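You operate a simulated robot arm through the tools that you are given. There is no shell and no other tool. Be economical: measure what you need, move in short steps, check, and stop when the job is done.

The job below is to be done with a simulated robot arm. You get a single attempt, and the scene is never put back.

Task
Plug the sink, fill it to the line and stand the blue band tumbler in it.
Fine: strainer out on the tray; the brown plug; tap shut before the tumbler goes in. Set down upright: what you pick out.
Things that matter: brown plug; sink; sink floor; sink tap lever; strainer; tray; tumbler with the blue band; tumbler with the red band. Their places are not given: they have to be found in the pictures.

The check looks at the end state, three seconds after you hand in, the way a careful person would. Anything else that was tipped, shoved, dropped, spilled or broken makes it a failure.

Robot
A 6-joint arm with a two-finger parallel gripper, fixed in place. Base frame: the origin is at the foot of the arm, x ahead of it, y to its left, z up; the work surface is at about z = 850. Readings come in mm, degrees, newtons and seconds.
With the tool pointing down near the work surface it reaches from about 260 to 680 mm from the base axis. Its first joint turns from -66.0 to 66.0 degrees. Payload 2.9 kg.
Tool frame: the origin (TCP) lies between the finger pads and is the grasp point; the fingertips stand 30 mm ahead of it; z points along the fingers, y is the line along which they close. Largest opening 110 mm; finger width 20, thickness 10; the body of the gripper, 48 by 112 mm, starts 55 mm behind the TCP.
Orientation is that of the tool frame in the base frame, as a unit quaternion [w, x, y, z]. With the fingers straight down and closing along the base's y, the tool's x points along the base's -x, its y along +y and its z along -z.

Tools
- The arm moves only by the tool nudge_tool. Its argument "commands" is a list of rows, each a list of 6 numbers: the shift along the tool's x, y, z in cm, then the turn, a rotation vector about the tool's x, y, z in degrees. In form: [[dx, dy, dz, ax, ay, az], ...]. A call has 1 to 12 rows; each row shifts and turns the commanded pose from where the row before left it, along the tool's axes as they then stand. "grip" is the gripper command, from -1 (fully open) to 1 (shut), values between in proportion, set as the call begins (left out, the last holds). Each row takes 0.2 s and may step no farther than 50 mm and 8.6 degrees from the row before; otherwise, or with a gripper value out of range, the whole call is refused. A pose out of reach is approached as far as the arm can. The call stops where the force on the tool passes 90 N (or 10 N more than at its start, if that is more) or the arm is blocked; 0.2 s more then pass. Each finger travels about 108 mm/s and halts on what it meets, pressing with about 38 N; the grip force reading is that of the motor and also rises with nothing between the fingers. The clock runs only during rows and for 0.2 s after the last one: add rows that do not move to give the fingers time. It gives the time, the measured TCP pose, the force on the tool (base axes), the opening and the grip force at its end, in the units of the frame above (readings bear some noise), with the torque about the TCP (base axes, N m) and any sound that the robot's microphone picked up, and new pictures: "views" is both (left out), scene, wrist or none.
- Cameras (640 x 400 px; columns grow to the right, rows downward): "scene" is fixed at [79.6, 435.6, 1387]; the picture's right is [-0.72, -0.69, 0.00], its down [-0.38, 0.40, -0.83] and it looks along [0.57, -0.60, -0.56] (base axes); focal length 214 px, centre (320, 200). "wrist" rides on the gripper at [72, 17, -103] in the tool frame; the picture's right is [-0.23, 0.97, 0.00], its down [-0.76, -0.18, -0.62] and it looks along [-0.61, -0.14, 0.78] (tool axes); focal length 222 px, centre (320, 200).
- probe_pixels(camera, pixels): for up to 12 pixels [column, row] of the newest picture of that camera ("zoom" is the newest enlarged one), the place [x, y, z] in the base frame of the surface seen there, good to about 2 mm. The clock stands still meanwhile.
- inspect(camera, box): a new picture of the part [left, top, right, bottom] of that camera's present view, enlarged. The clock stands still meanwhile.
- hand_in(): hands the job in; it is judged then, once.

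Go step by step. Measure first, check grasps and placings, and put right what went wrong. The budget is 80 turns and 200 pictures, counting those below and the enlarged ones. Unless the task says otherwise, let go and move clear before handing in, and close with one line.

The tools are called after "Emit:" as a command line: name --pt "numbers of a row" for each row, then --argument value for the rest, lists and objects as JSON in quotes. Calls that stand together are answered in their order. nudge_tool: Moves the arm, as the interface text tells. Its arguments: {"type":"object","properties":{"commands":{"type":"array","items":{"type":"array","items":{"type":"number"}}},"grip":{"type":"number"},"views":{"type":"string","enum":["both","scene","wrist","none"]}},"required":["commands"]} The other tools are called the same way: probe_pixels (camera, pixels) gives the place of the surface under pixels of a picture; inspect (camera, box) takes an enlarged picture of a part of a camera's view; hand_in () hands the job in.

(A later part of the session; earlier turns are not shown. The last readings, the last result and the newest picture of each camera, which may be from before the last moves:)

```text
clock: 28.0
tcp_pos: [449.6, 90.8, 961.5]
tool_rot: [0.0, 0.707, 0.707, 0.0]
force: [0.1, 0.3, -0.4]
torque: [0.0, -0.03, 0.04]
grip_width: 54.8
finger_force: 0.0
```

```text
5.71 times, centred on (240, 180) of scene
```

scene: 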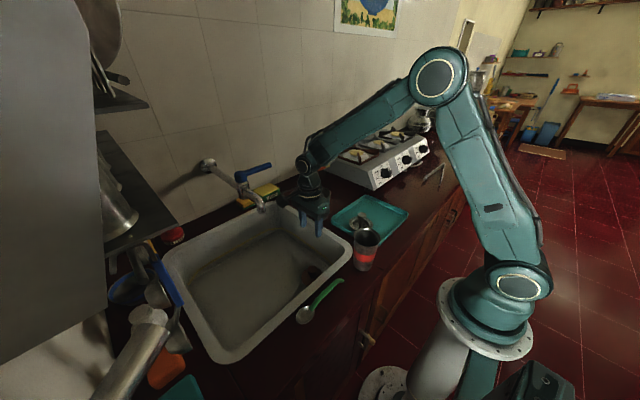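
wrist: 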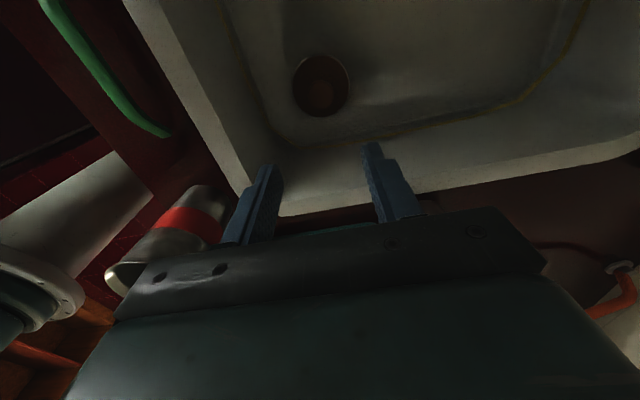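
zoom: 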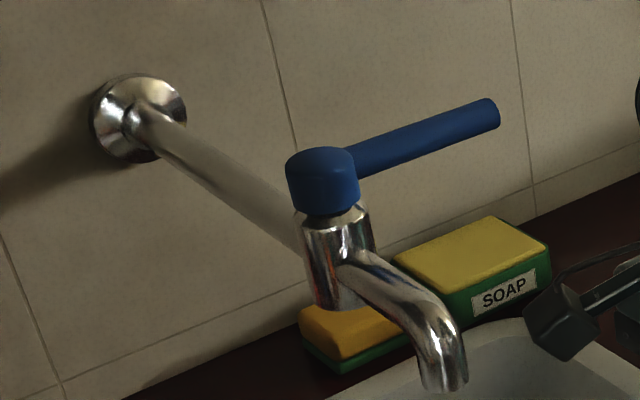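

The plug is level (rim z 704–708). The lever is a horizontal rod at z≈1092, running from the cap (625,198) to its tip at (630,82). I'll go above it with the fingers straddling in x.

Emit:
nudge_tool --pt "0 0 -4.5 0 0 0" --pt "0 0 -4.5 0 0 0" --pt "0 0 -4.5 0 0 0" --pt "0 0 -4.5 0 0 0" --pt "0 0 -4.5 0 0 0" --pt "0.2 4.5 0 0 0 0" --pt "0.2 4.5 0 0 0 0" --pt "0.2 4.5 0 0 0 0" --pt "0.2 4.5 0 0 0 0" --pt "0 0 0 0 0 0"

Emit:
inspect --camera "scene" --box '[200, 100, 320, 200]'

```text
clock: 30.2
tcp_pos: [593.4, 97.4, 1179.6]
tool_rot: [0.0, 0.707, 0.707, 0.0]
force: [-0.5, -0.3, -0.6]
torque: [0.02, -0.01, 0.01]
grip_width: 55.0
finger_force: 0.1
out of reach, approached as far as the arm can: row 9
```

scene: 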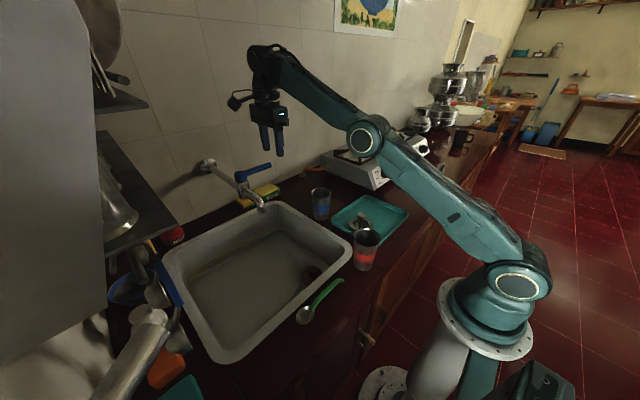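
wrist: 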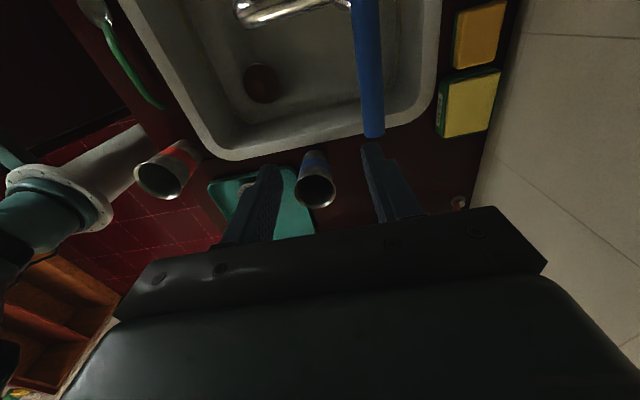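

```text
4.00 times, centred on (260, 150) of scene
```

zoom: 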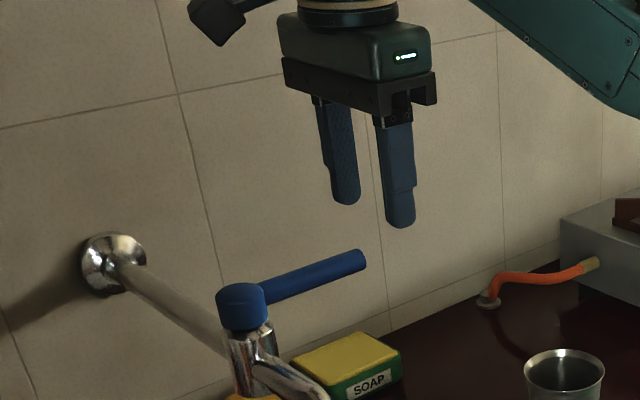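

At z=1180 the arm only reaches x=593, but lower down there's more reach. I'll drop to z≈1097 beyond the lever tip (y≈50) and check.

Emit:
nudge_tool --pt "-4.7 0 0 0 0 0" --pt "0 0 4 0 0 0" --pt "0 0 4.3 0 0 0" --pt "0 0 0 0 0 0"

Emit:
inspect --camera "scene" --box '[200, 110, 320, 200]'

```text
clock: 31.2
tcp_pos: [593.4, 50.4, 1096.5]
tool_rot: [0.0, 0.707, 0.707, 0.0]
force: [0.0, -0.6, 0.4]
torque: [0.03, -0.01, -0.02]
grip_width: 55.0
finger_force: 0.0
```

scene: 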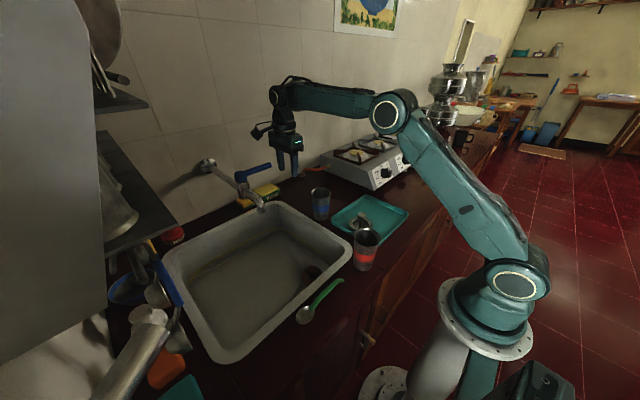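
wrist: 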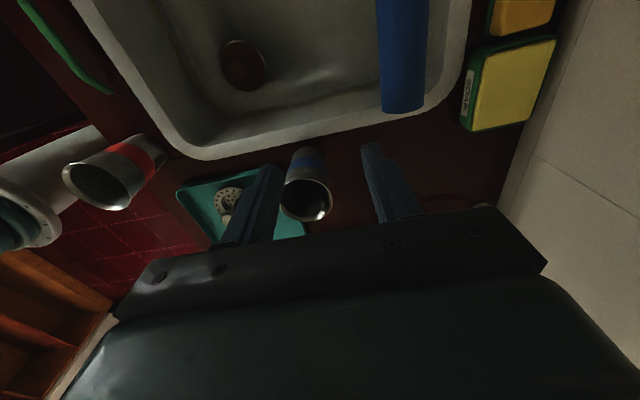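

```text
4.44 times, centred on (260, 155) of scene
```

zoom: 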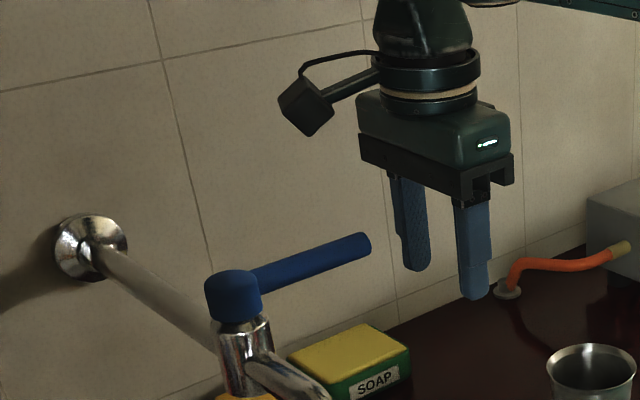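

There's reach here. Move x to 630, then in +y so the fingers straddle the rod.

Emit:
nudge_tool --pt "0 3.7 0 0 0 0" --pt "0 0 0 0 0 0" --views "wrist"

```text
clock: 31.8
tcp_pos: [630.3, 49.8, 1096.4]
tool_rot: [-0.001, 0.708, 0.707, 0.001]
force: [0.0, 0.1, -0.5]
torque: [0.0, -0.03, 0.04]
grip_width: 55.1
finger_force: 0.0
```

wrist: 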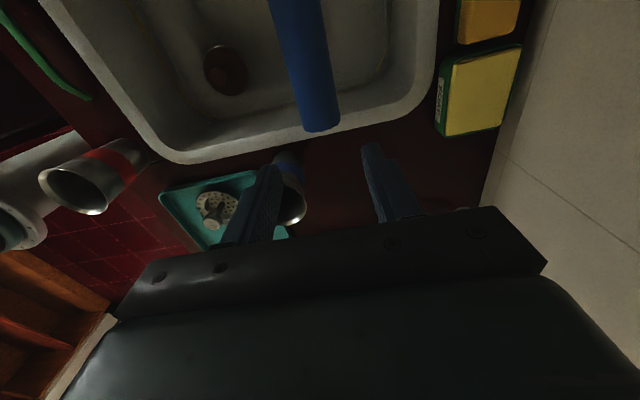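

The rod lines up between the fingers. I'll advance 47 mm in +y, then narrow the opening to ~30.

Emit:
nudge_tool --pt "4.7 0 0 0 0 0" --pt "0 0 0 0 0 0" --views "wrist"

Emit:
nudge_tool --pt "0 0 0 0 0 0" --pt "0 0 0 0 0 0" --grip 0.5 --views "scene"

Emit:
inspect --camera "scene" --box '[200, 110, 320, 200]'

```text
clock: 32.4
tcp_pos: [631.8, 96.7, 1096.3]
tool_rot: [0.0, 0.707, 0.707, 0.0]
force: [-0.2, 0.1, 0.1]
torque: [0.0, -0.05, -0.04]
grip_width: 55.1
finger_force: 0.0
```

wrist: 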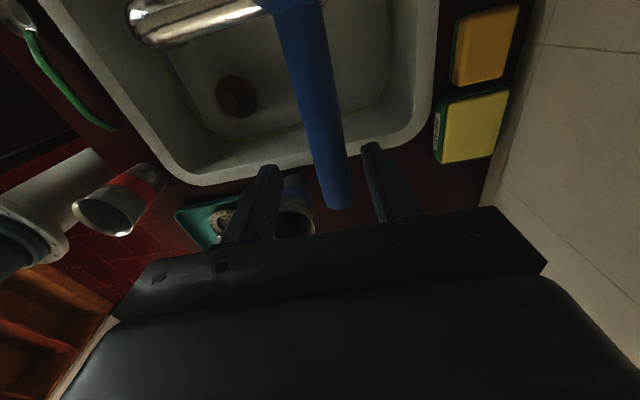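

```text
clock: 33.0
tcp_pos: [630.8, 96.8, 1096.3]
tool_rot: [0.0, 0.708, 0.707, 0.001]
force: [0.4, 0.1, 0.8]
torque: [0.0, 0.03, 0.01]
grip_width: 27.3
finger_force: 0.1
```

scene: 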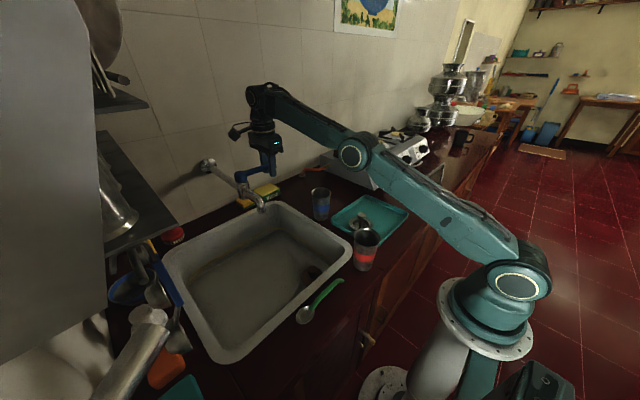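

```text
4.44 times, centred on (260, 155) of scene
```

zoom: 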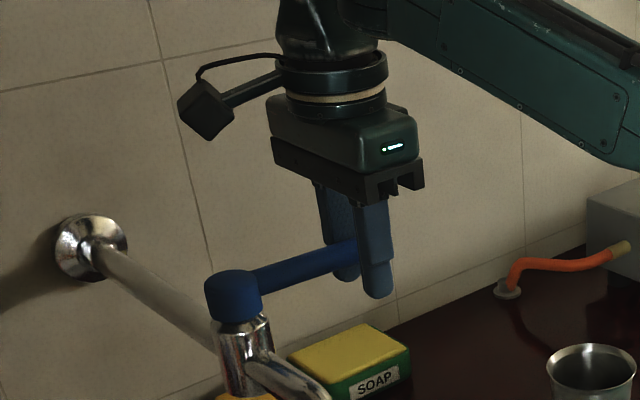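

The rod is straddled. I'll try a gentle pull toward −x with matching yaw and watch the force.

Emit:
nudge_tool --pt "0 -0.6 0 0 0 3" --pt "0 -0.6 0 0 0 3" --pt "0.1 -0.6 0 0 0 3" --pt "0 0 0 0 0 0" --views "scene"

Emit:
inspect --camera "scene" --box '[200, 110, 320, 200]'

```text
clock: 34.0
tcp_pos: [611.5, 98.1, 1095.4]
tool_rot: [-0.001, 0.761, 0.649, 0.001]
force: [-0.1, 0.2, -0.4]
torque: [0.03, 0.02, -0.01]
grip_width: 27.5
finger_force: 0.1
```

scene: 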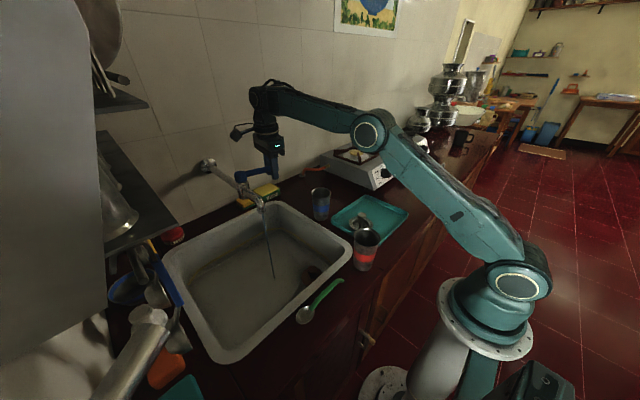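

```text
4.44 times, centred on (260, 155) of scene
```

zoom: 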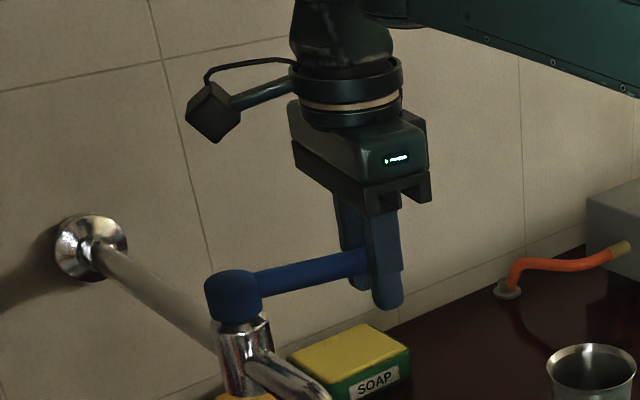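

Water runs (thin stream at scene 268,245). I'll open further along the arc for a better flow.

Emit:
nudge_tool --pt "0 -0.62 0 0 0 3.5" --pt "0 -0.62 0 0 0 3.5" --pt "0 -0.62 0 0 0 3.5" --pt "0 -0.62 0 0 0 3.5" --pt "0 -0.62 0 0 0 3.5" --pt "0 -0.62 0 0 0 3.5" --pt "0 0 0 0 0 0" --pt "0 0 0 0 0 0" --pt "0 0 0 0 0 0" --views "scene"

Emit:
inspect --camera "scene" --box '[160, 150, 360, 290]'

```text
clock: 36.0
tcp_pos: [576.0, 109.7, 1096.0]
tool_rot: [0.0, 0.867, 0.499, 0.0]
force: [0.0, -0.2, 0.1]
torque: [0.01, 0.02, -0.04]
grip_width: 27.4
finger_force: 0.0
```

scene: 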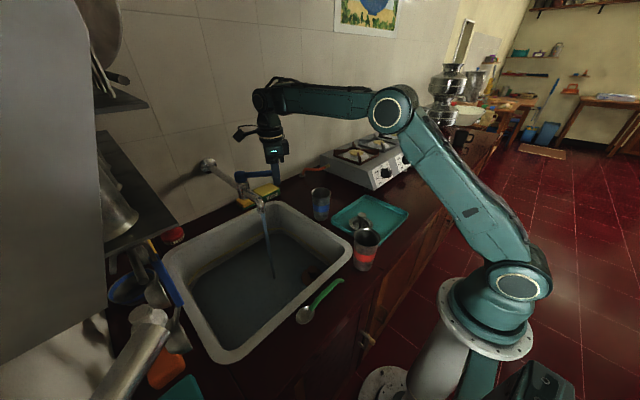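

```text
2.86 times, centred on (260, 220) of scene
```

zoom: 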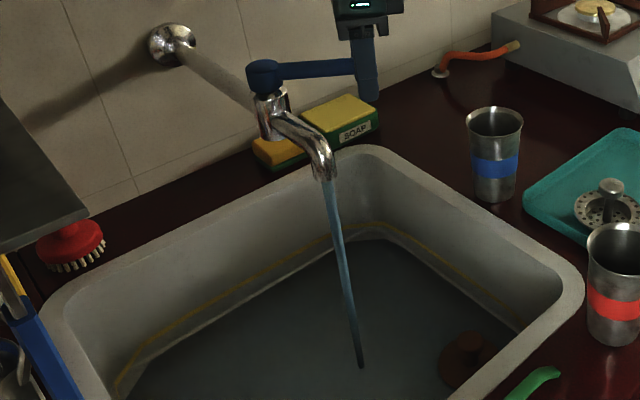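

The level is already rising. I'll probe the water surface and the yellow line.

Emit:
probe_pixels --camera "zoom" --pixels '[[260, 320], [300, 280], [420, 280], [395, 232], [378, 222], [330, 240], [220, 297], [440, 262], [490, 297], [160, 345], [245, 292], [380, 238]]'

Emit:
inspect --camera "scene" --box '[230, 210, 310, 260]'

```text
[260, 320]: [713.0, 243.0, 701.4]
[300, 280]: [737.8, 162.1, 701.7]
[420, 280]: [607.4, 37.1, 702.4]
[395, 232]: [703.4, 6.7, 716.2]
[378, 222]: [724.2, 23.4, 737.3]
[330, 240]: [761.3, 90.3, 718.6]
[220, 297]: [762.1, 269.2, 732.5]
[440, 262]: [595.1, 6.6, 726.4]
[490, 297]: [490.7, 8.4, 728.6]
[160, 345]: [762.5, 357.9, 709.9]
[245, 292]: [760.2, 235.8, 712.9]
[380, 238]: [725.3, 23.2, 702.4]
```

```text
8.00 times, centred on (270, 235) of scene
```

zoom: 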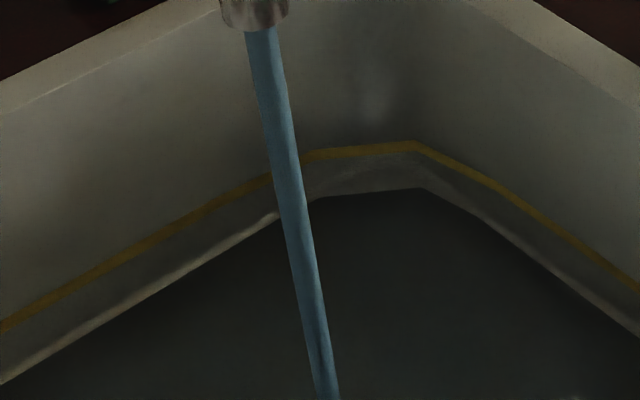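

Water is only ~2 mm deep so far. I'll probe the line exactly in this zoom.

Emit:
probe_pixels --camera "zoom" --pixels '[[80, 280], [150, 240], [210, 206], [350, 152], [480, 180], [560, 232], [620, 275], [80, 330], [150, 290], [420, 300]]'

Emit:
nudge_tool --pt "0 0 0 0 0 0" --pt "0 0 0 0 0 0" --pt "0 0 0 0 0 0" --pt "0 0 0 0 0 0" --pt "0 0 0 0 0 0" --pt "0 0 0 0 0 0" --pt "0 0 0 0 0 0" --pt "0 0 0 0 0 0" --pt "0 0 0 0 0 0" --pt "0 0 0 0 0 0" --pt "0 0 0 0 0 0" --pt "0 0 0 0 0 0" --views "none"

Emit:
inspect --camera "scene" --box '[230, 210, 310, 260]'

Emit:
probe_pixels --camera "zoom" --pixels '[[200, 320], [420, 300], [420, 220], [500, 280]]'

```text
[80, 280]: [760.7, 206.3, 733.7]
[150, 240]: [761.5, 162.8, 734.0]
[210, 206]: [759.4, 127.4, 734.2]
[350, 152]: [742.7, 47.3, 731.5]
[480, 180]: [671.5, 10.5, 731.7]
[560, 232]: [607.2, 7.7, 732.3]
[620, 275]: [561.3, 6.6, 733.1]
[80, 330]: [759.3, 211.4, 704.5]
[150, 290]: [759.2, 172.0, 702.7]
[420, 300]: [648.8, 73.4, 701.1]
```

```text
clock: 38.6
tcp_pos: [575.8, 109.8, 1094.8]
tool_rot: [0.0, 0.866, 0.5, 0.0]
force: [-0.4, -0.3, 0.1]
torque: [0.01, -0.02, -0.03]
grip_width: 27.7
finger_force: 0.1
```

```text
8.00 times, centred on (270, 235) of scene
```

zoom: 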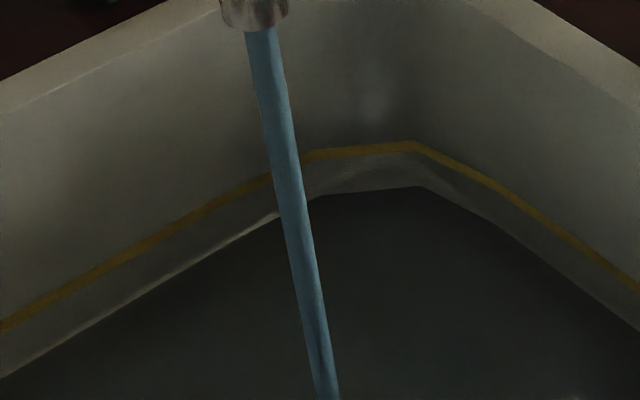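

```text
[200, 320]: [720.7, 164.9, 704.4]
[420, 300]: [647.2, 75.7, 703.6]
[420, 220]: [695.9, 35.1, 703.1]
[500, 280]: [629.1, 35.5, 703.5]
```

The line is at z≈733 and the surface at ≈703.5, rising ~0.9 mm/s. I'll wait in batches.

Emit:
nudge_tool --pt "0 0 0 0 0 0" --pt "0 0 0 0 0 0" --pt "0 0 0 0 0 0" --pt "0 0 0 0 0 0" --pt "0 0 0 0 0 0" --pt "0 0 0 0 0 0" --pt "0 0 0 0 0 0" --pt "0 0 0 0 0 0" --pt "0 0 0 0 0 0" --pt "0 0 0 0 0 0" --pt "0 0 0 0 0 0" --pt "0 0 0 0 0 0" --views "none"

Emit:
nudge_tool --pt "0 0 0 0 0 0" --pt "0 0 0 0 0 0" --pt "0 0 0 0 0 0" --pt "0 0 0 0 0 0" --pt "0 0 0 0 0 0" --pt "0 0 0 0 0 0" --pt "0 0 0 0 0 0" --pt "0 0 0 0 0 0" --pt "0 0 0 0 0 0" --pt "0 0 0 0 0 0" --pt "0 0 0 0 0 0" --pt "0 0 0 0 0 0" --views "none"

Emit:
nudge_tool --pt "0 0 0 0 0 0" --pt "0 0 0 0 0 0" --pt "0 0 0 0 0 0" --pt "0 0 0 0 0 0" --pt "0 0 0 0 0 0" --pt "0 0 0 0 0 0" --pt "0 0 0 0 0 0" --pt "0 0 0 0 0 0" --pt "0 0 0 0 0 0" --pt "0 0 0 0 0 0" --pt "0 0 0 0 0 0" --pt "0 0 0 0 0 0" --views "none"

Emit:
nudge_tool --pt "0 0 0 0 0 0" --pt "0 0 0 0 0 0" --pt "0 0 0 0 0 0" --pt "0 0 0 0 0 0" --pt "0 0 0 0 0 0" --pt "0 0 0 0 0 0" --pt "0 0 0 0 0 0" --pt "0 0 0 0 0 0" --pt "0 0 0 0 0 0" --pt "0 0 0 0 0 0" --pt "0 0 0 0 0 0" --pt "0 0 0 0 0 0" --views "none"

Emit:
inspect --camera "scene" --box '[230, 210, 310, 260]'

Emit:
probe_pixels --camera "zoom" --pixels '[[200, 320], [420, 300], [420, 220], [500, 280]]'

```text
clock: 41.2
tcp_pos: [576.8, 109.2, 1094.8]
tool_rot: [0.0, 0.866, 0.5, -0.001]
force: [0.5, 0.3, 0.3]
torque: [0.0, 0.01, 0.04]
grip_width: 27.5
finger_force: 0.1
```

```text
clock: 43.8
tcp_pos: [576.8, 107.9, 1094.7]
tool_rot: [0.0, 0.866, 0.5, 0.0]
force: [-0.4, -0.1, -1.3]
torque: [-0.01, -0.01, 0.01]
grip_width: 27.8
finger_force: 0.0
```

```text
clock: 46.4
tcp_pos: [577.1, 110.3, 1094.6]
tool_rot: [-0.001, 0.866, 0.5, 0.0]
force: [-0.4, -0.4, -0.5]
torque: [0.0, 0.01, 0.0]
grip_width: 27.4
finger_force: 0.1
```

```text
clock: 49.0
tcp_pos: [577.1, 110.4, 1096.0]
tool_rot: [0.0, 0.866, 0.5, 0.0]
force: [-0.2, -0.2, -0.5]
torque: [0.0, 0.01, 0.02]
grip_width: 27.4
finger_force: 0.0
```

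```text
8.00 times, centred on (270, 235) of scene
```

zoom: 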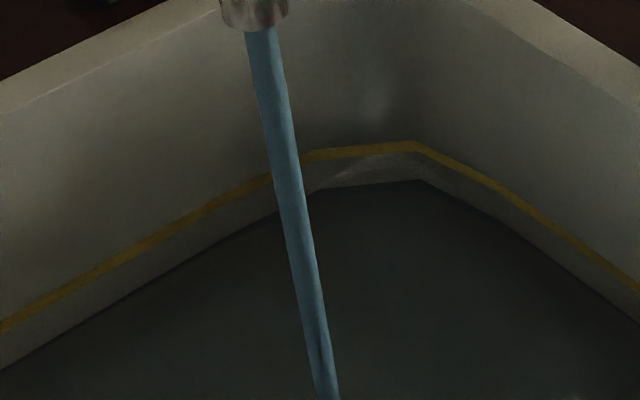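

```text
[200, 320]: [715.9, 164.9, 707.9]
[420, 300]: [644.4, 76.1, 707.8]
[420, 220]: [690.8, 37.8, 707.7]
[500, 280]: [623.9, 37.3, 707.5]
```

The rate is ~0.4 mm/s, which is slow. I'll open 20° further and time it.

Emit:
nudge_tool --pt "0 -0.62 0 0 0 3.5" --pt "0 -0.62 0 0 0 3.5" --pt "0 -0.62 0 0 0 3.5" --pt "0 -0.62 0 0 0 3.5" --pt "0 -0.62 0 0 0 3.5" --pt "0 -0.62 0 0 0 3.5" --pt "0 0 0 0 0 0" --pt "0 0 0 0 0 0" --pt "0 0 0 0 0 0" --pt "0 0 0 0 0 0" --pt "0 0 0 0 0 0" --pt "0 0 0 0 0 0" --views "scene"

Emit:
probe_pixels --camera "scene" --pixels '[[255, 250], [282, 247], [282, 238], [292, 245]]'

Emit:
nudge_tool --pt "0 0 0 0 0 0" --pt "0 0 0 0 0 0" --pt "0 0 0 0 0 0" --pt "0 0 0 0 0 0" --pt "0 0 0 0 0 0" --pt "0 0 0 0 0 0" --pt "0 0 0 0 0 0" --pt "0 0 0 0 0 0" --pt "0 0 0 0 0 0" --pt "0 0 0 0 0 0" --pt "0 0 0 0 0 0" --pt "0 0 0 0 0 0" --views "none"

Emit:
nudge_tool --pt "0 0 0 0 0 0" --pt "0 0 0 0 0 0" --pt "0 0 0 0 0 0" --pt "0 0 0 0 0 0" --pt "0 0 0 0 0 0" --pt "0 0 0 0 0 0" --pt "0 0 0 0 0 0" --pt "0 0 0 0 0 0" --pt "0 0 0 0 0 0" --pt "0 0 0 0 0 0" --pt "0 0 0 0 0 0" --pt "0 0 0 0 0 0" --views "scene"

Emit:
probe_pixels --camera "scene" --pixels '[[255, 250], [282, 247], [282, 238], [292, 245]]'

```text
clock: 51.6
tcp_pos: [548.1, 133.4, 1095.2]
tool_rot: [0.0, 0.943, 0.334, 0.0]
force: [0.2, -0.4, -0.1]
torque: [-0.01, -0.02, 0.0]
grip_width: 27.6
finger_force: 0.1
```

scene: 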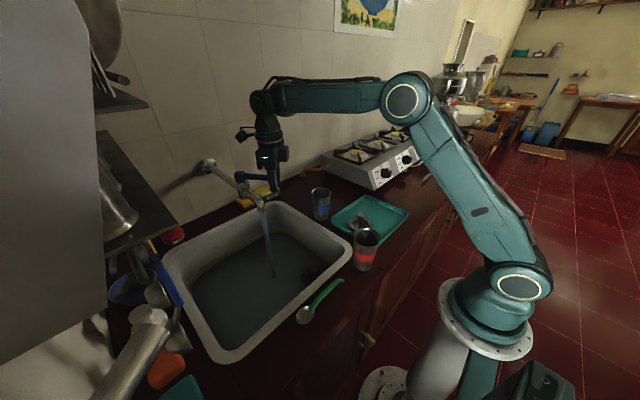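

```text
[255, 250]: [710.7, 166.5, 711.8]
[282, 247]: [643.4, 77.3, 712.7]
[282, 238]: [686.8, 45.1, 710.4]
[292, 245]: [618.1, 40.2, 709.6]
```

```text
clock: 54.2
tcp_pos: [547.6, 133.6, 1095.1]
tool_rot: [0.001, 0.943, 0.334, 0.0]
force: [0.2, 0.9, -0.6]
torque: [-0.01, -0.04, 0.0]
grip_width: 27.4
finger_force: 0.1
```

```text
clock: 56.8
tcp_pos: [548.3, 133.6, 1094.8]
tool_rot: [0.0, 0.943, 0.334, 0.0]
force: [0.1, -0.2, 0.6]
torque: [0.01, -0.01, 0.02]
grip_width: 27.3
finger_force: 0.1
```

scene: 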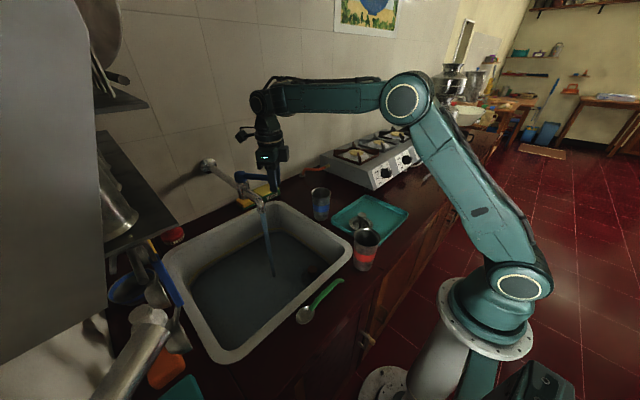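

```text
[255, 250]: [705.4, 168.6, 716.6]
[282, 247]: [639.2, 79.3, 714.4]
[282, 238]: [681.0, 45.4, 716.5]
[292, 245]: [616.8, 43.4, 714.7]
```

It's now ~0.85 mm/s with the surface at ≈715.5. I'll wait about 13 s, then check.

Emit:
nudge_tool --pt "0 0 0 0 0 0" --pt "0 0 0 0 0 0" --pt "0 0 0 0 0 0" --pt "0 0 0 0 0 0" --pt "0 0 0 0 0 0" --pt "0 0 0 0 0 0" --pt "0 0 0 0 0 0" --pt "0 0 0 0 0 0" --pt "0 0 0 0 0 0" --pt "0 0 0 0 0 0" --pt "0 0 0 0 0 0" --pt "0 0 0 0 0 0" --views "none"

Emit:
nudge_tool --pt "0 0 0 0 0 0" --pt "0 0 0 0 0 0" --pt "0 0 0 0 0 0" --pt "0 0 0 0 0 0" --pt "0 0 0 0 0 0" --pt "0 0 0 0 0 0" --pt "0 0 0 0 0 0" --pt "0 0 0 0 0 0" --pt "0 0 0 0 0 0" --pt "0 0 0 0 0 0" --pt "0 0 0 0 0 0" --pt "0 0 0 0 0 0" --views "none"

Emit:
nudge_tool --pt "0 0 0 0 0 0" --pt "0 0 0 0 0 0" --pt "0 0 0 0 0 0" --pt "0 0 0 0 0 0" --pt "0 0 0 0 0 0" --pt "0 0 0 0 0 0" --pt "0 0 0 0 0 0" --pt "0 0 0 0 0 0" --pt "0 0 0 0 0 0" --pt "0 0 0 0 0 0" --pt "0 0 0 0 0 0" --pt "0 0 0 0 0 0" --views "none"

Emit:
nudge_tool --pt "0 0 0 0 0 0" --pt "0 0 0 0 0 0" --pt "0 0 0 0 0 0" --pt "0 0 0 0 0 0" --pt "0 0 0 0 0 0" --pt "0 0 0 0 0 0" --pt "0 0 0 0 0 0" --pt "0 0 0 0 0 0" --pt "0 0 0 0 0 0" --pt "0 0 0 0 0 0" --pt "0 0 0 0 0 0" --pt "0 0 0 0 0 0" --views "none"

Emit:
inspect --camera "scene" --box '[230, 210, 310, 260]'

Emit:
probe_pixels --camera "zoom" --pixels '[[200, 320], [420, 300], [420, 220], [500, 280], [100, 360], [400, 350], [560, 300], [450, 250]]'

```text
clock: 59.4
tcp_pos: [547.5, 132.5, 1096.1]
tool_rot: [0.0, 0.943, 0.334, 0.0]
force: [-0.5, 0.9, -0.4]
torque: [-0.04, 0.01, 0.0]
grip_width: 27.5
finger_force: 0.0
```

```text
clock: 62.0
tcp_pos: [548.8, 134.1, 1095.3]
tool_rot: [0.001, 0.943, 0.334, -0.001]
force: [-1.1, 0.9, 0.4]
torque: [-0.01, -0.04, 0.02]
grip_width: 27.5
finger_force: 0.0
```

```text
clock: 64.6
tcp_pos: [547.6, 134.3, 1094.9]
tool_rot: [0.0, 0.943, 0.333, 0.0]
force: [-0.7, -0.1, 0.3]
torque: [-0.02, -0.01, 0.0]
grip_width: 27.7
finger_force: 0.1
```

```text
clock: 67.2
tcp_pos: [548.5, 132.8, 1094.8]
tool_rot: [0.0, 0.943, 0.334, -0.001]
force: [0.5, 0.4, -0.7]
torque: [-0.02, 0.01, 0.0]
grip_width: 27.4
finger_force: 0.1
```

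```text
8.00 times, centred on (270, 235) of scene
```

zoom: 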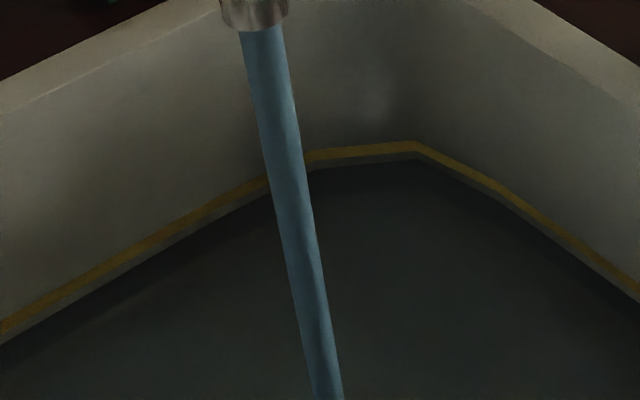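

```text
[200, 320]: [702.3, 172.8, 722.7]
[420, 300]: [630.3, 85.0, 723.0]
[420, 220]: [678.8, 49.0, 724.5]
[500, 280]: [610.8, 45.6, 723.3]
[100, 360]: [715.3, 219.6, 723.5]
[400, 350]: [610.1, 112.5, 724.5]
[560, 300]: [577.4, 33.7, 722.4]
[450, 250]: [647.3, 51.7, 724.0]
```

Surface at 723.5, rising 0.77 mm/s. I'll wait another ~7.8 s and check again.

Emit:
nudge_tool --pt "0 0 0 0 0 0" --pt "0 0 0 0 0 0" --pt "0 0 0 0 0 0" --pt "0 0 0 0 0 0" --pt "0 0 0 0 0 0" --pt "0 0 0 0 0 0" --pt "0 0 0 0 0 0" --pt "0 0 0 0 0 0" --pt "0 0 0 0 0 0" --pt "0 0 0 0 0 0" --pt "0 0 0 0 0 0" --pt "0 0 0 0 0 0" --views "none"

Emit:
nudge_tool --pt "0 0 0 0 0 0" --pt "0 0 0 0 0 0" --pt "0 0 0 0 0 0" --pt "0 0 0 0 0 0" --pt "0 0 0 0 0 0" --pt "0 0 0 0 0 0" --pt "0 0 0 0 0 0" --pt "0 0 0 0 0 0" --pt "0 0 0 0 0 0" --pt "0 0 0 0 0 0" --pt "0 0 0 0 0 0" --pt "0 0 0 0 0 0" --views "none"

Emit:
nudge_tool --pt "0 0 0 0 0 0" --pt "0 0 0 0 0 0" --pt "0 0 0 0 0 0" --pt "0 0 0 0 0 0" --pt "0 0 0 0 0 0" --pt "0 0 0 0 0 0" --pt "0 0 0 0 0 0" --pt "0 0 0 0 0 0" --pt "0 0 0 0 0 0" --pt "0 0 0 0 0 0" --pt "0 0 0 0 0 0" --pt "0 0 0 0 0 0" --views "none"

Emit:
inspect --camera "scene" --box '[230, 210, 310, 260]'

Emit:
probe_pixels --camera "zoom" --pixels '[[200, 320], [420, 300], [420, 220], [500, 280], [100, 360], [400, 350], [560, 300], [450, 250]]'

```text
clock: 69.8
tcp_pos: [547.4, 134.6, 1095.3]
tool_rot: [0.0, 0.943, 0.333, -0.001]
force: [-0.6, -0.7, 0.8]
torque: [0.01, -0.01, -0.01]
grip_width: 27.6
finger_force: 0.1
```

```text
clock: 72.4
tcp_pos: [548.9, 134.9, 1095.9]
tool_rot: [0.0, 0.943, 0.334, 0.0]
force: [-0.3, 0.7, -0.1]
torque: [0.03, 0.01, -0.02]
grip_width: 27.6
finger_force: 0.2
```

```text
clock: 75.0
tcp_pos: [548.0, 134.2, 1095.1]
tool_rot: [-0.001, 0.943, 0.334, 0.0]
force: [-0.6, 0.2, -0.4]
torque: [-0.01, 0.01, 0.0]
grip_width: 27.4
finger_force: 0.1
```

```text
8.00 times, centred on (270, 235) of scene
```

zoom: 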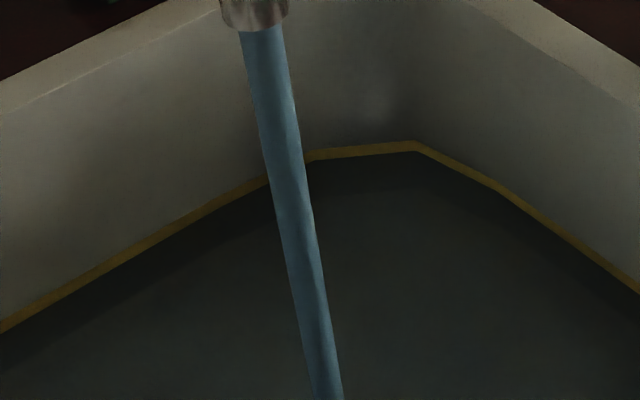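

```text
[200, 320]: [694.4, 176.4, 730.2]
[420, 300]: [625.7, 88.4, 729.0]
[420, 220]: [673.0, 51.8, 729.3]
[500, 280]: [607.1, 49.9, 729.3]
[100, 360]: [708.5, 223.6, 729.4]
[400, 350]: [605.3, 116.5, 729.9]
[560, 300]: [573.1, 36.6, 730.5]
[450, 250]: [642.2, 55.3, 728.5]
```

Surface 729.5, just under the yellow band (center 733). I'll run ~2.2 s more, then swing the lever back to shut.

Emit:
nudge_tool --pt "0 0 0 0 0 0" --pt "0 0 0 0 0 0" --pt "0 0 0 0 0 0" --pt "0 0 0 0 0 0" --pt "0 0 0 0 0 0" --pt "0 0 0 0 0 0" --pt "0 0 0 0 0 0" --pt "0 0 0 0 0 0" --pt "0 0 0 0 0 0" --pt "0 0 0 0 0 0" --views "none"

Emit:
nudge_tool --pt "0.108 1.467 0 0 0 -8.4" --pt "0.108 1.467 0 0 0 -8.4" --pt "0.108 1.467 0 0 0 -8.4" --pt "0.108 1.467 0 0 0 -8.4" --pt "0.108 1.467 0 0 0 -8.4" --pt "0.108 1.467 0 0 0 -8.4" --pt "0 0.2 0 0 0 0" --pt "0 0.2 0 0 0 0" --pt "0 0.2 0 0 0 0" --views "scene"

Emit:
inspect --camera "scene" --box '[190, 110, 320, 260]'

```text
clock: 77.2
tcp_pos: [549.2, 134.0, 1095.5]
tool_rot: [0.0, 0.942, 0.334, 0.0]
force: [-0.2, -0.1, 1.0]
torque: [-0.02, -0.03, 0.02]
grip_width: 27.3
finger_force: 0.0
```

```text
clock: 79.2
tcp_pos: [630.5, 95.2, 1095.0]
tool_rot: [0.0, 0.711, 0.703, 0.0]
force: [1.1, 0.5, 0.2]
torque: [-0.02, 0.03, 0.03]
grip_width: 27.6
finger_force: 0.0
```

scene: 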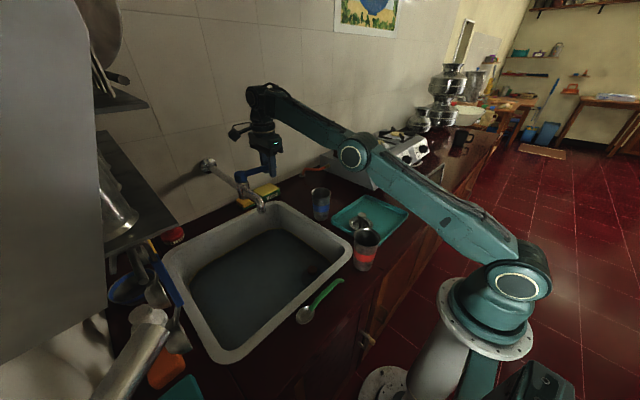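

```text
2.67 times, centred on (255, 185) of scene
```

zoom: 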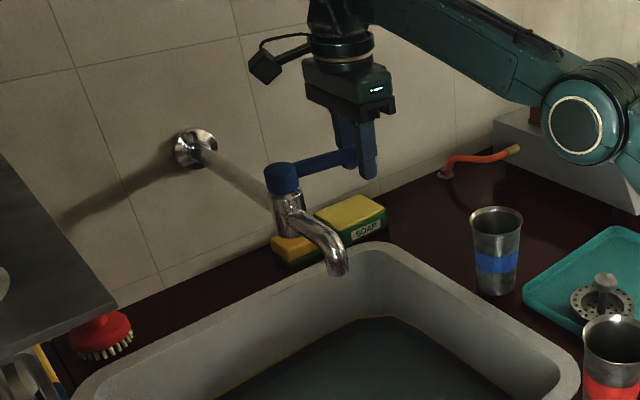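

The stream has stopped. I'll nudge ~4 mm more in +x to bring the lever to its original closed line (x≈630 all along), checking water level too.

Emit:
nudge_tool --pt "0 0.2 0 0 0 0" --pt "0 0.2 0 0 0 0" --pt "0 0 0 0 0 0" --views "scene"

Emit:
probe_pixels --camera "scene" --pixels '[[250, 171], [255, 169], [259, 168], [262, 167], [243, 173], [255, 250], [282, 247], [282, 238], [292, 245], [240, 270]]'

Emit:
inspect --camera "scene" --box '[230, 205, 310, 255]'

```text
clock: 80.0
tcp_pos: [633.4, 94.2, 1095.5]
tool_rot: [-0.001, 0.711, 0.703, 0.001]
force: [0.1, -0.2, 0.1]
torque: [-0.01, 0.04, -0.01]
grip_width: 27.8
finger_force: 0.1
```

scene: 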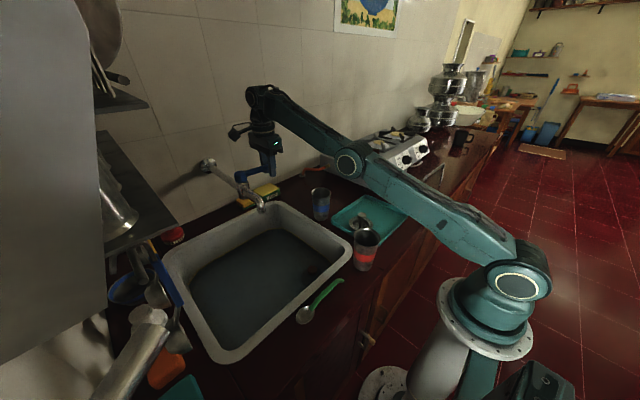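

```text
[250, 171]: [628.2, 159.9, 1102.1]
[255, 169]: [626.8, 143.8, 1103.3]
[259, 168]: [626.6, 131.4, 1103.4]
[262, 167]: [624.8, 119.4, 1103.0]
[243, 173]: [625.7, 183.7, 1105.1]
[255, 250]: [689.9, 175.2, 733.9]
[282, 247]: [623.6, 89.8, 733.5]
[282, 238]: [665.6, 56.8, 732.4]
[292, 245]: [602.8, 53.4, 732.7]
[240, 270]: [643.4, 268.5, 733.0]
```

```text
8.00 times, centred on (270, 230) of scene
```

zoom: 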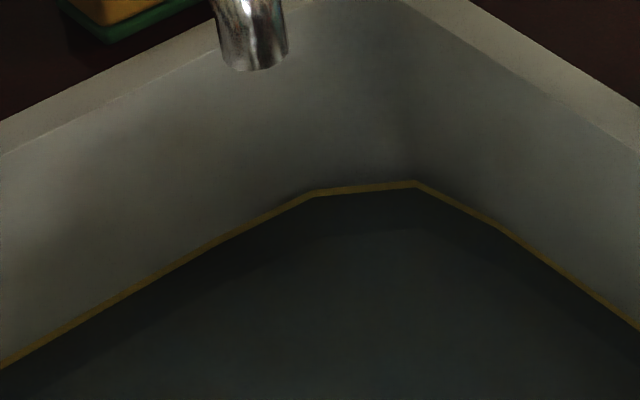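

Water is at ≈733, in the band. The lever is still ~3° short of its original line, so I'll push about 6 mm more.

Emit:
nudge_tool --pt "0 0.2 0 0 0 0" --pt "0 0.2 0 0 0 0" --pt "0 0.15 0 0 0 0" --pt "0 0 0 0 0 0" --views "scene"

Emit:
probe_pixels --camera "scene" --pixels '[[250, 171], [255, 169], [259, 168], [262, 167], [264, 166], [255, 250], [282, 247], [292, 245]]'

```text
clock: 81.0
tcp_pos: [634.0, 94.1, 1094.4]
tool_rot: [-0.001, 0.711, 0.703, 0.0]
force: [0.7, 0.0, -0.5]
torque: [0.02, -0.02, -0.03]
grip_width: 27.7
finger_force: 0.0
out of reach, approached as far as the arm can: row 1, 3
```

scene: 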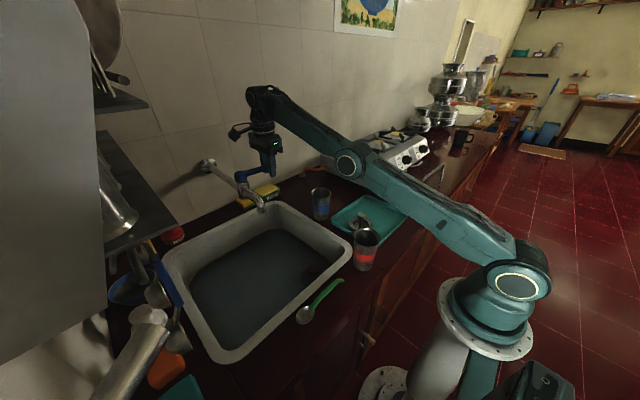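

```text
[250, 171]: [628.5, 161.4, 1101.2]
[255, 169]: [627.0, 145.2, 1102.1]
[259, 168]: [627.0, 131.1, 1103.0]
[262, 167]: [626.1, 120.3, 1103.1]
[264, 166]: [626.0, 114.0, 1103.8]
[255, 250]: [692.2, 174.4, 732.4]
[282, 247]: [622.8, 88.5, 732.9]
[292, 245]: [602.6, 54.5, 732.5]
```

The arm is at its reach limit in x. Narrowing the fingers around the rod will push it the last few mm; I'll do it in a small step.

Emit:
nudge_tool --pt "0 0 0 0 0 0" --pt "0 0 0 0 0 0" --grip 0.6 --views "scene"

Emit:
probe_pixels --camera "scene" --pixels '[[250, 171], [255, 169], [259, 168], [262, 167], [264, 166]]'

Emit:
nudge_tool --pt "0 0 0 0 0 0" --pt "0 0 0 0 0 0" --grip 0.68 --views "scene"

Emit:
probe_pixels --camera "scene" --pixels '[[250, 171], [255, 169], [259, 168], [262, 167], [264, 166]]'

```text
clock: 81.6
tcp_pos: [634.9, 94.6, 1093.5]
tool_rot: [0.0, 0.711, 0.703, 0.0]
force: [0.1, -0.6, -0.2]
torque: [-0.02, -0.01, -0.03]
grip_width: 22.0
finger_force: 0.0
```

scene: 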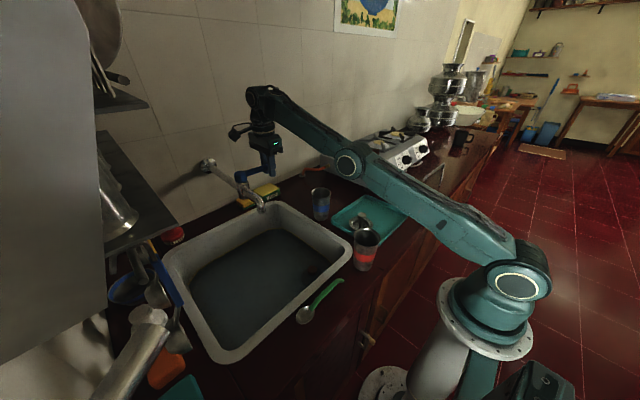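

```text
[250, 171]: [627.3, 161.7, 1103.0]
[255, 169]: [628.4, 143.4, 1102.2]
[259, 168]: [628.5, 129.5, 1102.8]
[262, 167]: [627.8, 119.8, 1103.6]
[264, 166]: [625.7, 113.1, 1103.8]
```

```text
clock: 82.2
tcp_pos: [634.9, 94.5, 1094.1]
tool_rot: [0.001, 0.712, 0.703, 0.0]
force: [2.7, -0.7, 0.4]
torque: [-0.22, 0.1, -0.34]
grip_width: 18.3
finger_force: 31.2
```

scene: 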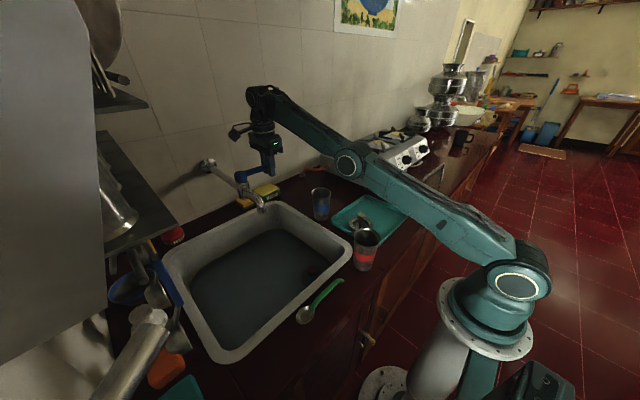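

```text
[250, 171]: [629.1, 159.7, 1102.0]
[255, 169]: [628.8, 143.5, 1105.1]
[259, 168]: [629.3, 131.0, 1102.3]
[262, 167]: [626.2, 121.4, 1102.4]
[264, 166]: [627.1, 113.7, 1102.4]
```

The lever now sits at x≈629, with the fingers pressing it at its stop. I'll open, back out in −y and check that the tap stays shut.

Emit:
nudge_tool --pt "0 0 0 0 0 0" --pt "0 0 0 0 0 0" --pt "0 -0.5 0 0 0 0" --pt "-2.5 0 0 0 0 0" --pt "-2.5 0 0 0 0 0" --pt "-3 -4 0 0 0 0" --pt "-3 -3.5 0 0 0 0" --pt "0 0 0 0 0 0" --grip 0

Emit:
inspect --camera "scene" --box '[200, 140, 340, 240]'

Emit:
probe_pixels --camera "scene" --pixels '[[250, 171], [259, 168], [268, 166], [270, 165], [255, 250], [282, 247], [292, 245], [320, 190], [313, 192], [330, 192], [320, 205], [320, 217]]'

```text
clock: 84.0
tcp_pos: [554.3, -13.3, 1094.0]
tool_rot: [0.0, 0.711, 0.703, 0.001]
force: [0.5, -0.6, -0.2]
torque: [-0.01, -0.01, -0.02]
grip_width: 55.0
finger_force: 0.0
```

scene: 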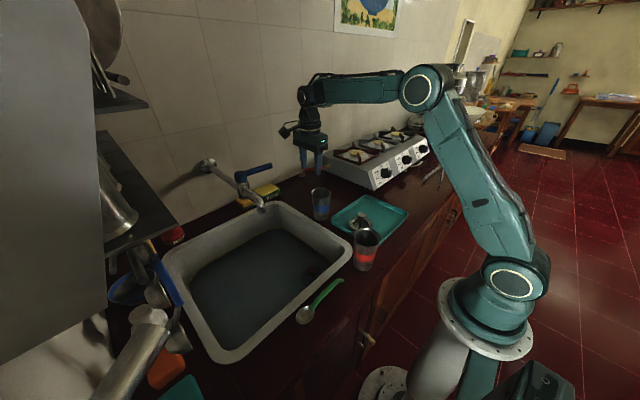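
wrist: 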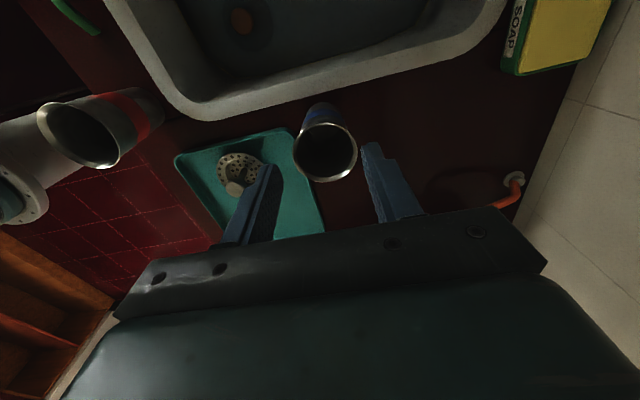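

```text
4.00 times, centred on (270, 190) of scene
```

zoom: 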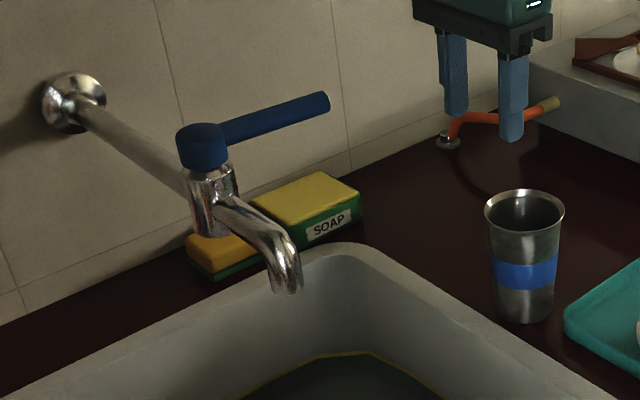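

```text
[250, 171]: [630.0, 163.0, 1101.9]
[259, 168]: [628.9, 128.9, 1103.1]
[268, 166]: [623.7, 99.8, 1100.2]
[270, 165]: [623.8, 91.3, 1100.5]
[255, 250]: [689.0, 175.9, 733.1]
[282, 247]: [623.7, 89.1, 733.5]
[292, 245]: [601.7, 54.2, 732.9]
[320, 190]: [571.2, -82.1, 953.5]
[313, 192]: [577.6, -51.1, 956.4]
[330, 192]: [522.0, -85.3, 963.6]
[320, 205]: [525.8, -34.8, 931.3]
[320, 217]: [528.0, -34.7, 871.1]
```

The lever tip reads x≈624 versus ≈630 originally, so it's ~3° short of fully shut. I'll push it from the −x side with closed fingers, which is within reach.

Emit:
nudge_tool --pt "0 0 0 0 0 0" --pt "3.8 0 0 0 0 0" --pt "3.8 0 0 0 0 0" --pt "3.5 0 0 0 0 0" --pt "0 4 0 0 0 0" --pt "0 1 0 0 0 0" --pt "0 0 0 0 0 0" --grip 1

Emit:
inspect --camera "scene" --box '[210, 120, 310, 190]'

```text
clock: 85.6
tcp_pos: [605.6, 95.2, 1093.5]
tool_rot: [0.0, 0.71, 0.704, 0.0]
force: [0.0, 0.3, 0.0]
torque: [0.02, 0.02, 0.02]
grip_width: 0.0
finger_force: 37.3
```

scene: 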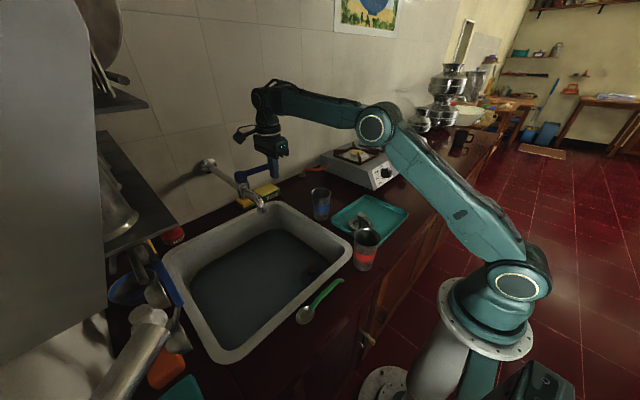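
wrist: 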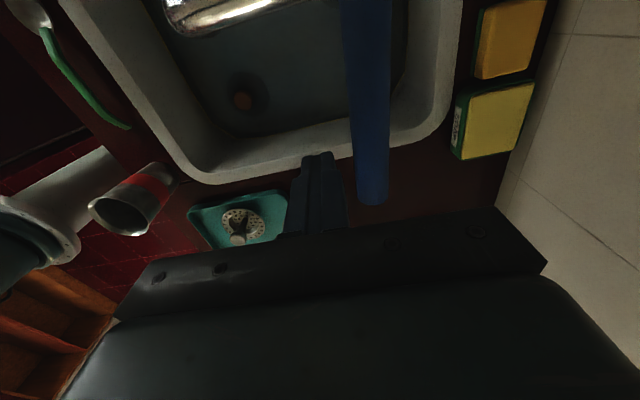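

```text
5.71 times, centred on (260, 155) of scene
```

zoom: 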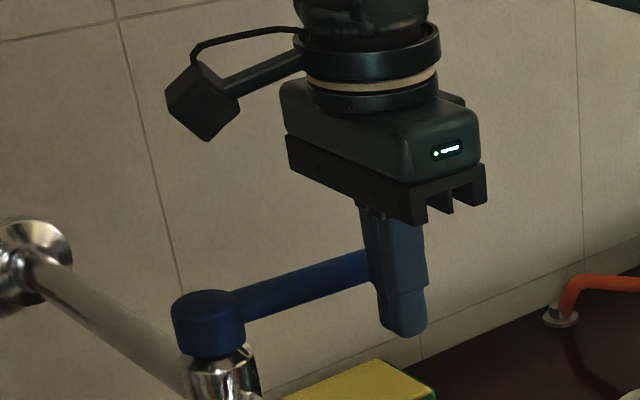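

Closed fingers are just on the −x side of the rod. I'll push +x in small steps and watch the force.

Emit:
nudge_tool --pt "0 0.5 0 0 0 0" --pt "0 0.3 0 0 0 0" --pt "0 0.2 0 0 0 0" --pt "0 0 0 0 0 0" --views "none"

Emit:
nudge_tool --pt "0 0.2 0 0 0 0" --pt "0 0.2 0 0 0 0" --pt "0 0 0 0 0 0" --views "scene"

Emit:
probe_pixels --camera "scene" --pixels '[[250, 171], [255, 169], [259, 168], [262, 167]]'

```text
clock: 86.6
tcp_pos: [614.7, 96.1, 1093.9]
tool_rot: [0.0, 0.71, 0.704, -0.001]
force: [-0.5, 0.2, 0.3]
torque: [0.01, 0.0, 0.0]
grip_width: 0.2
finger_force: 37.6
```

```text
clock: 87.4
tcp_pos: [617.9, 95.1, 1094.0]
tool_rot: [-0.001, 0.711, 0.703, -0.001]
force: [-5.1, 0.1, 1.2]
torque: [0.0, -0.01, 0.03]
grip_width: 0.1
finger_force: 37.7
```

scene: 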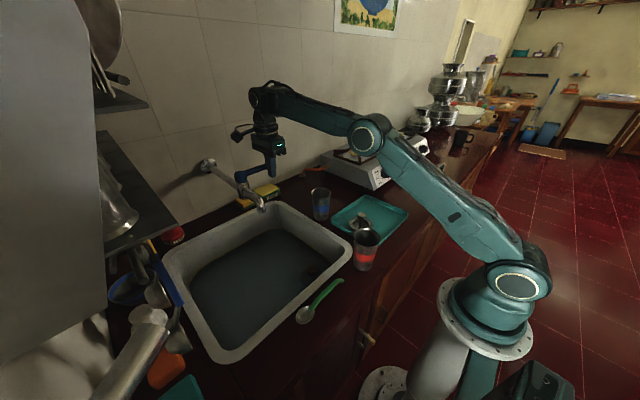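

```text
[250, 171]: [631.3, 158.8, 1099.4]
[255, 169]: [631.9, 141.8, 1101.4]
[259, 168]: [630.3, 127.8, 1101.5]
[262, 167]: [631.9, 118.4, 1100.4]
```

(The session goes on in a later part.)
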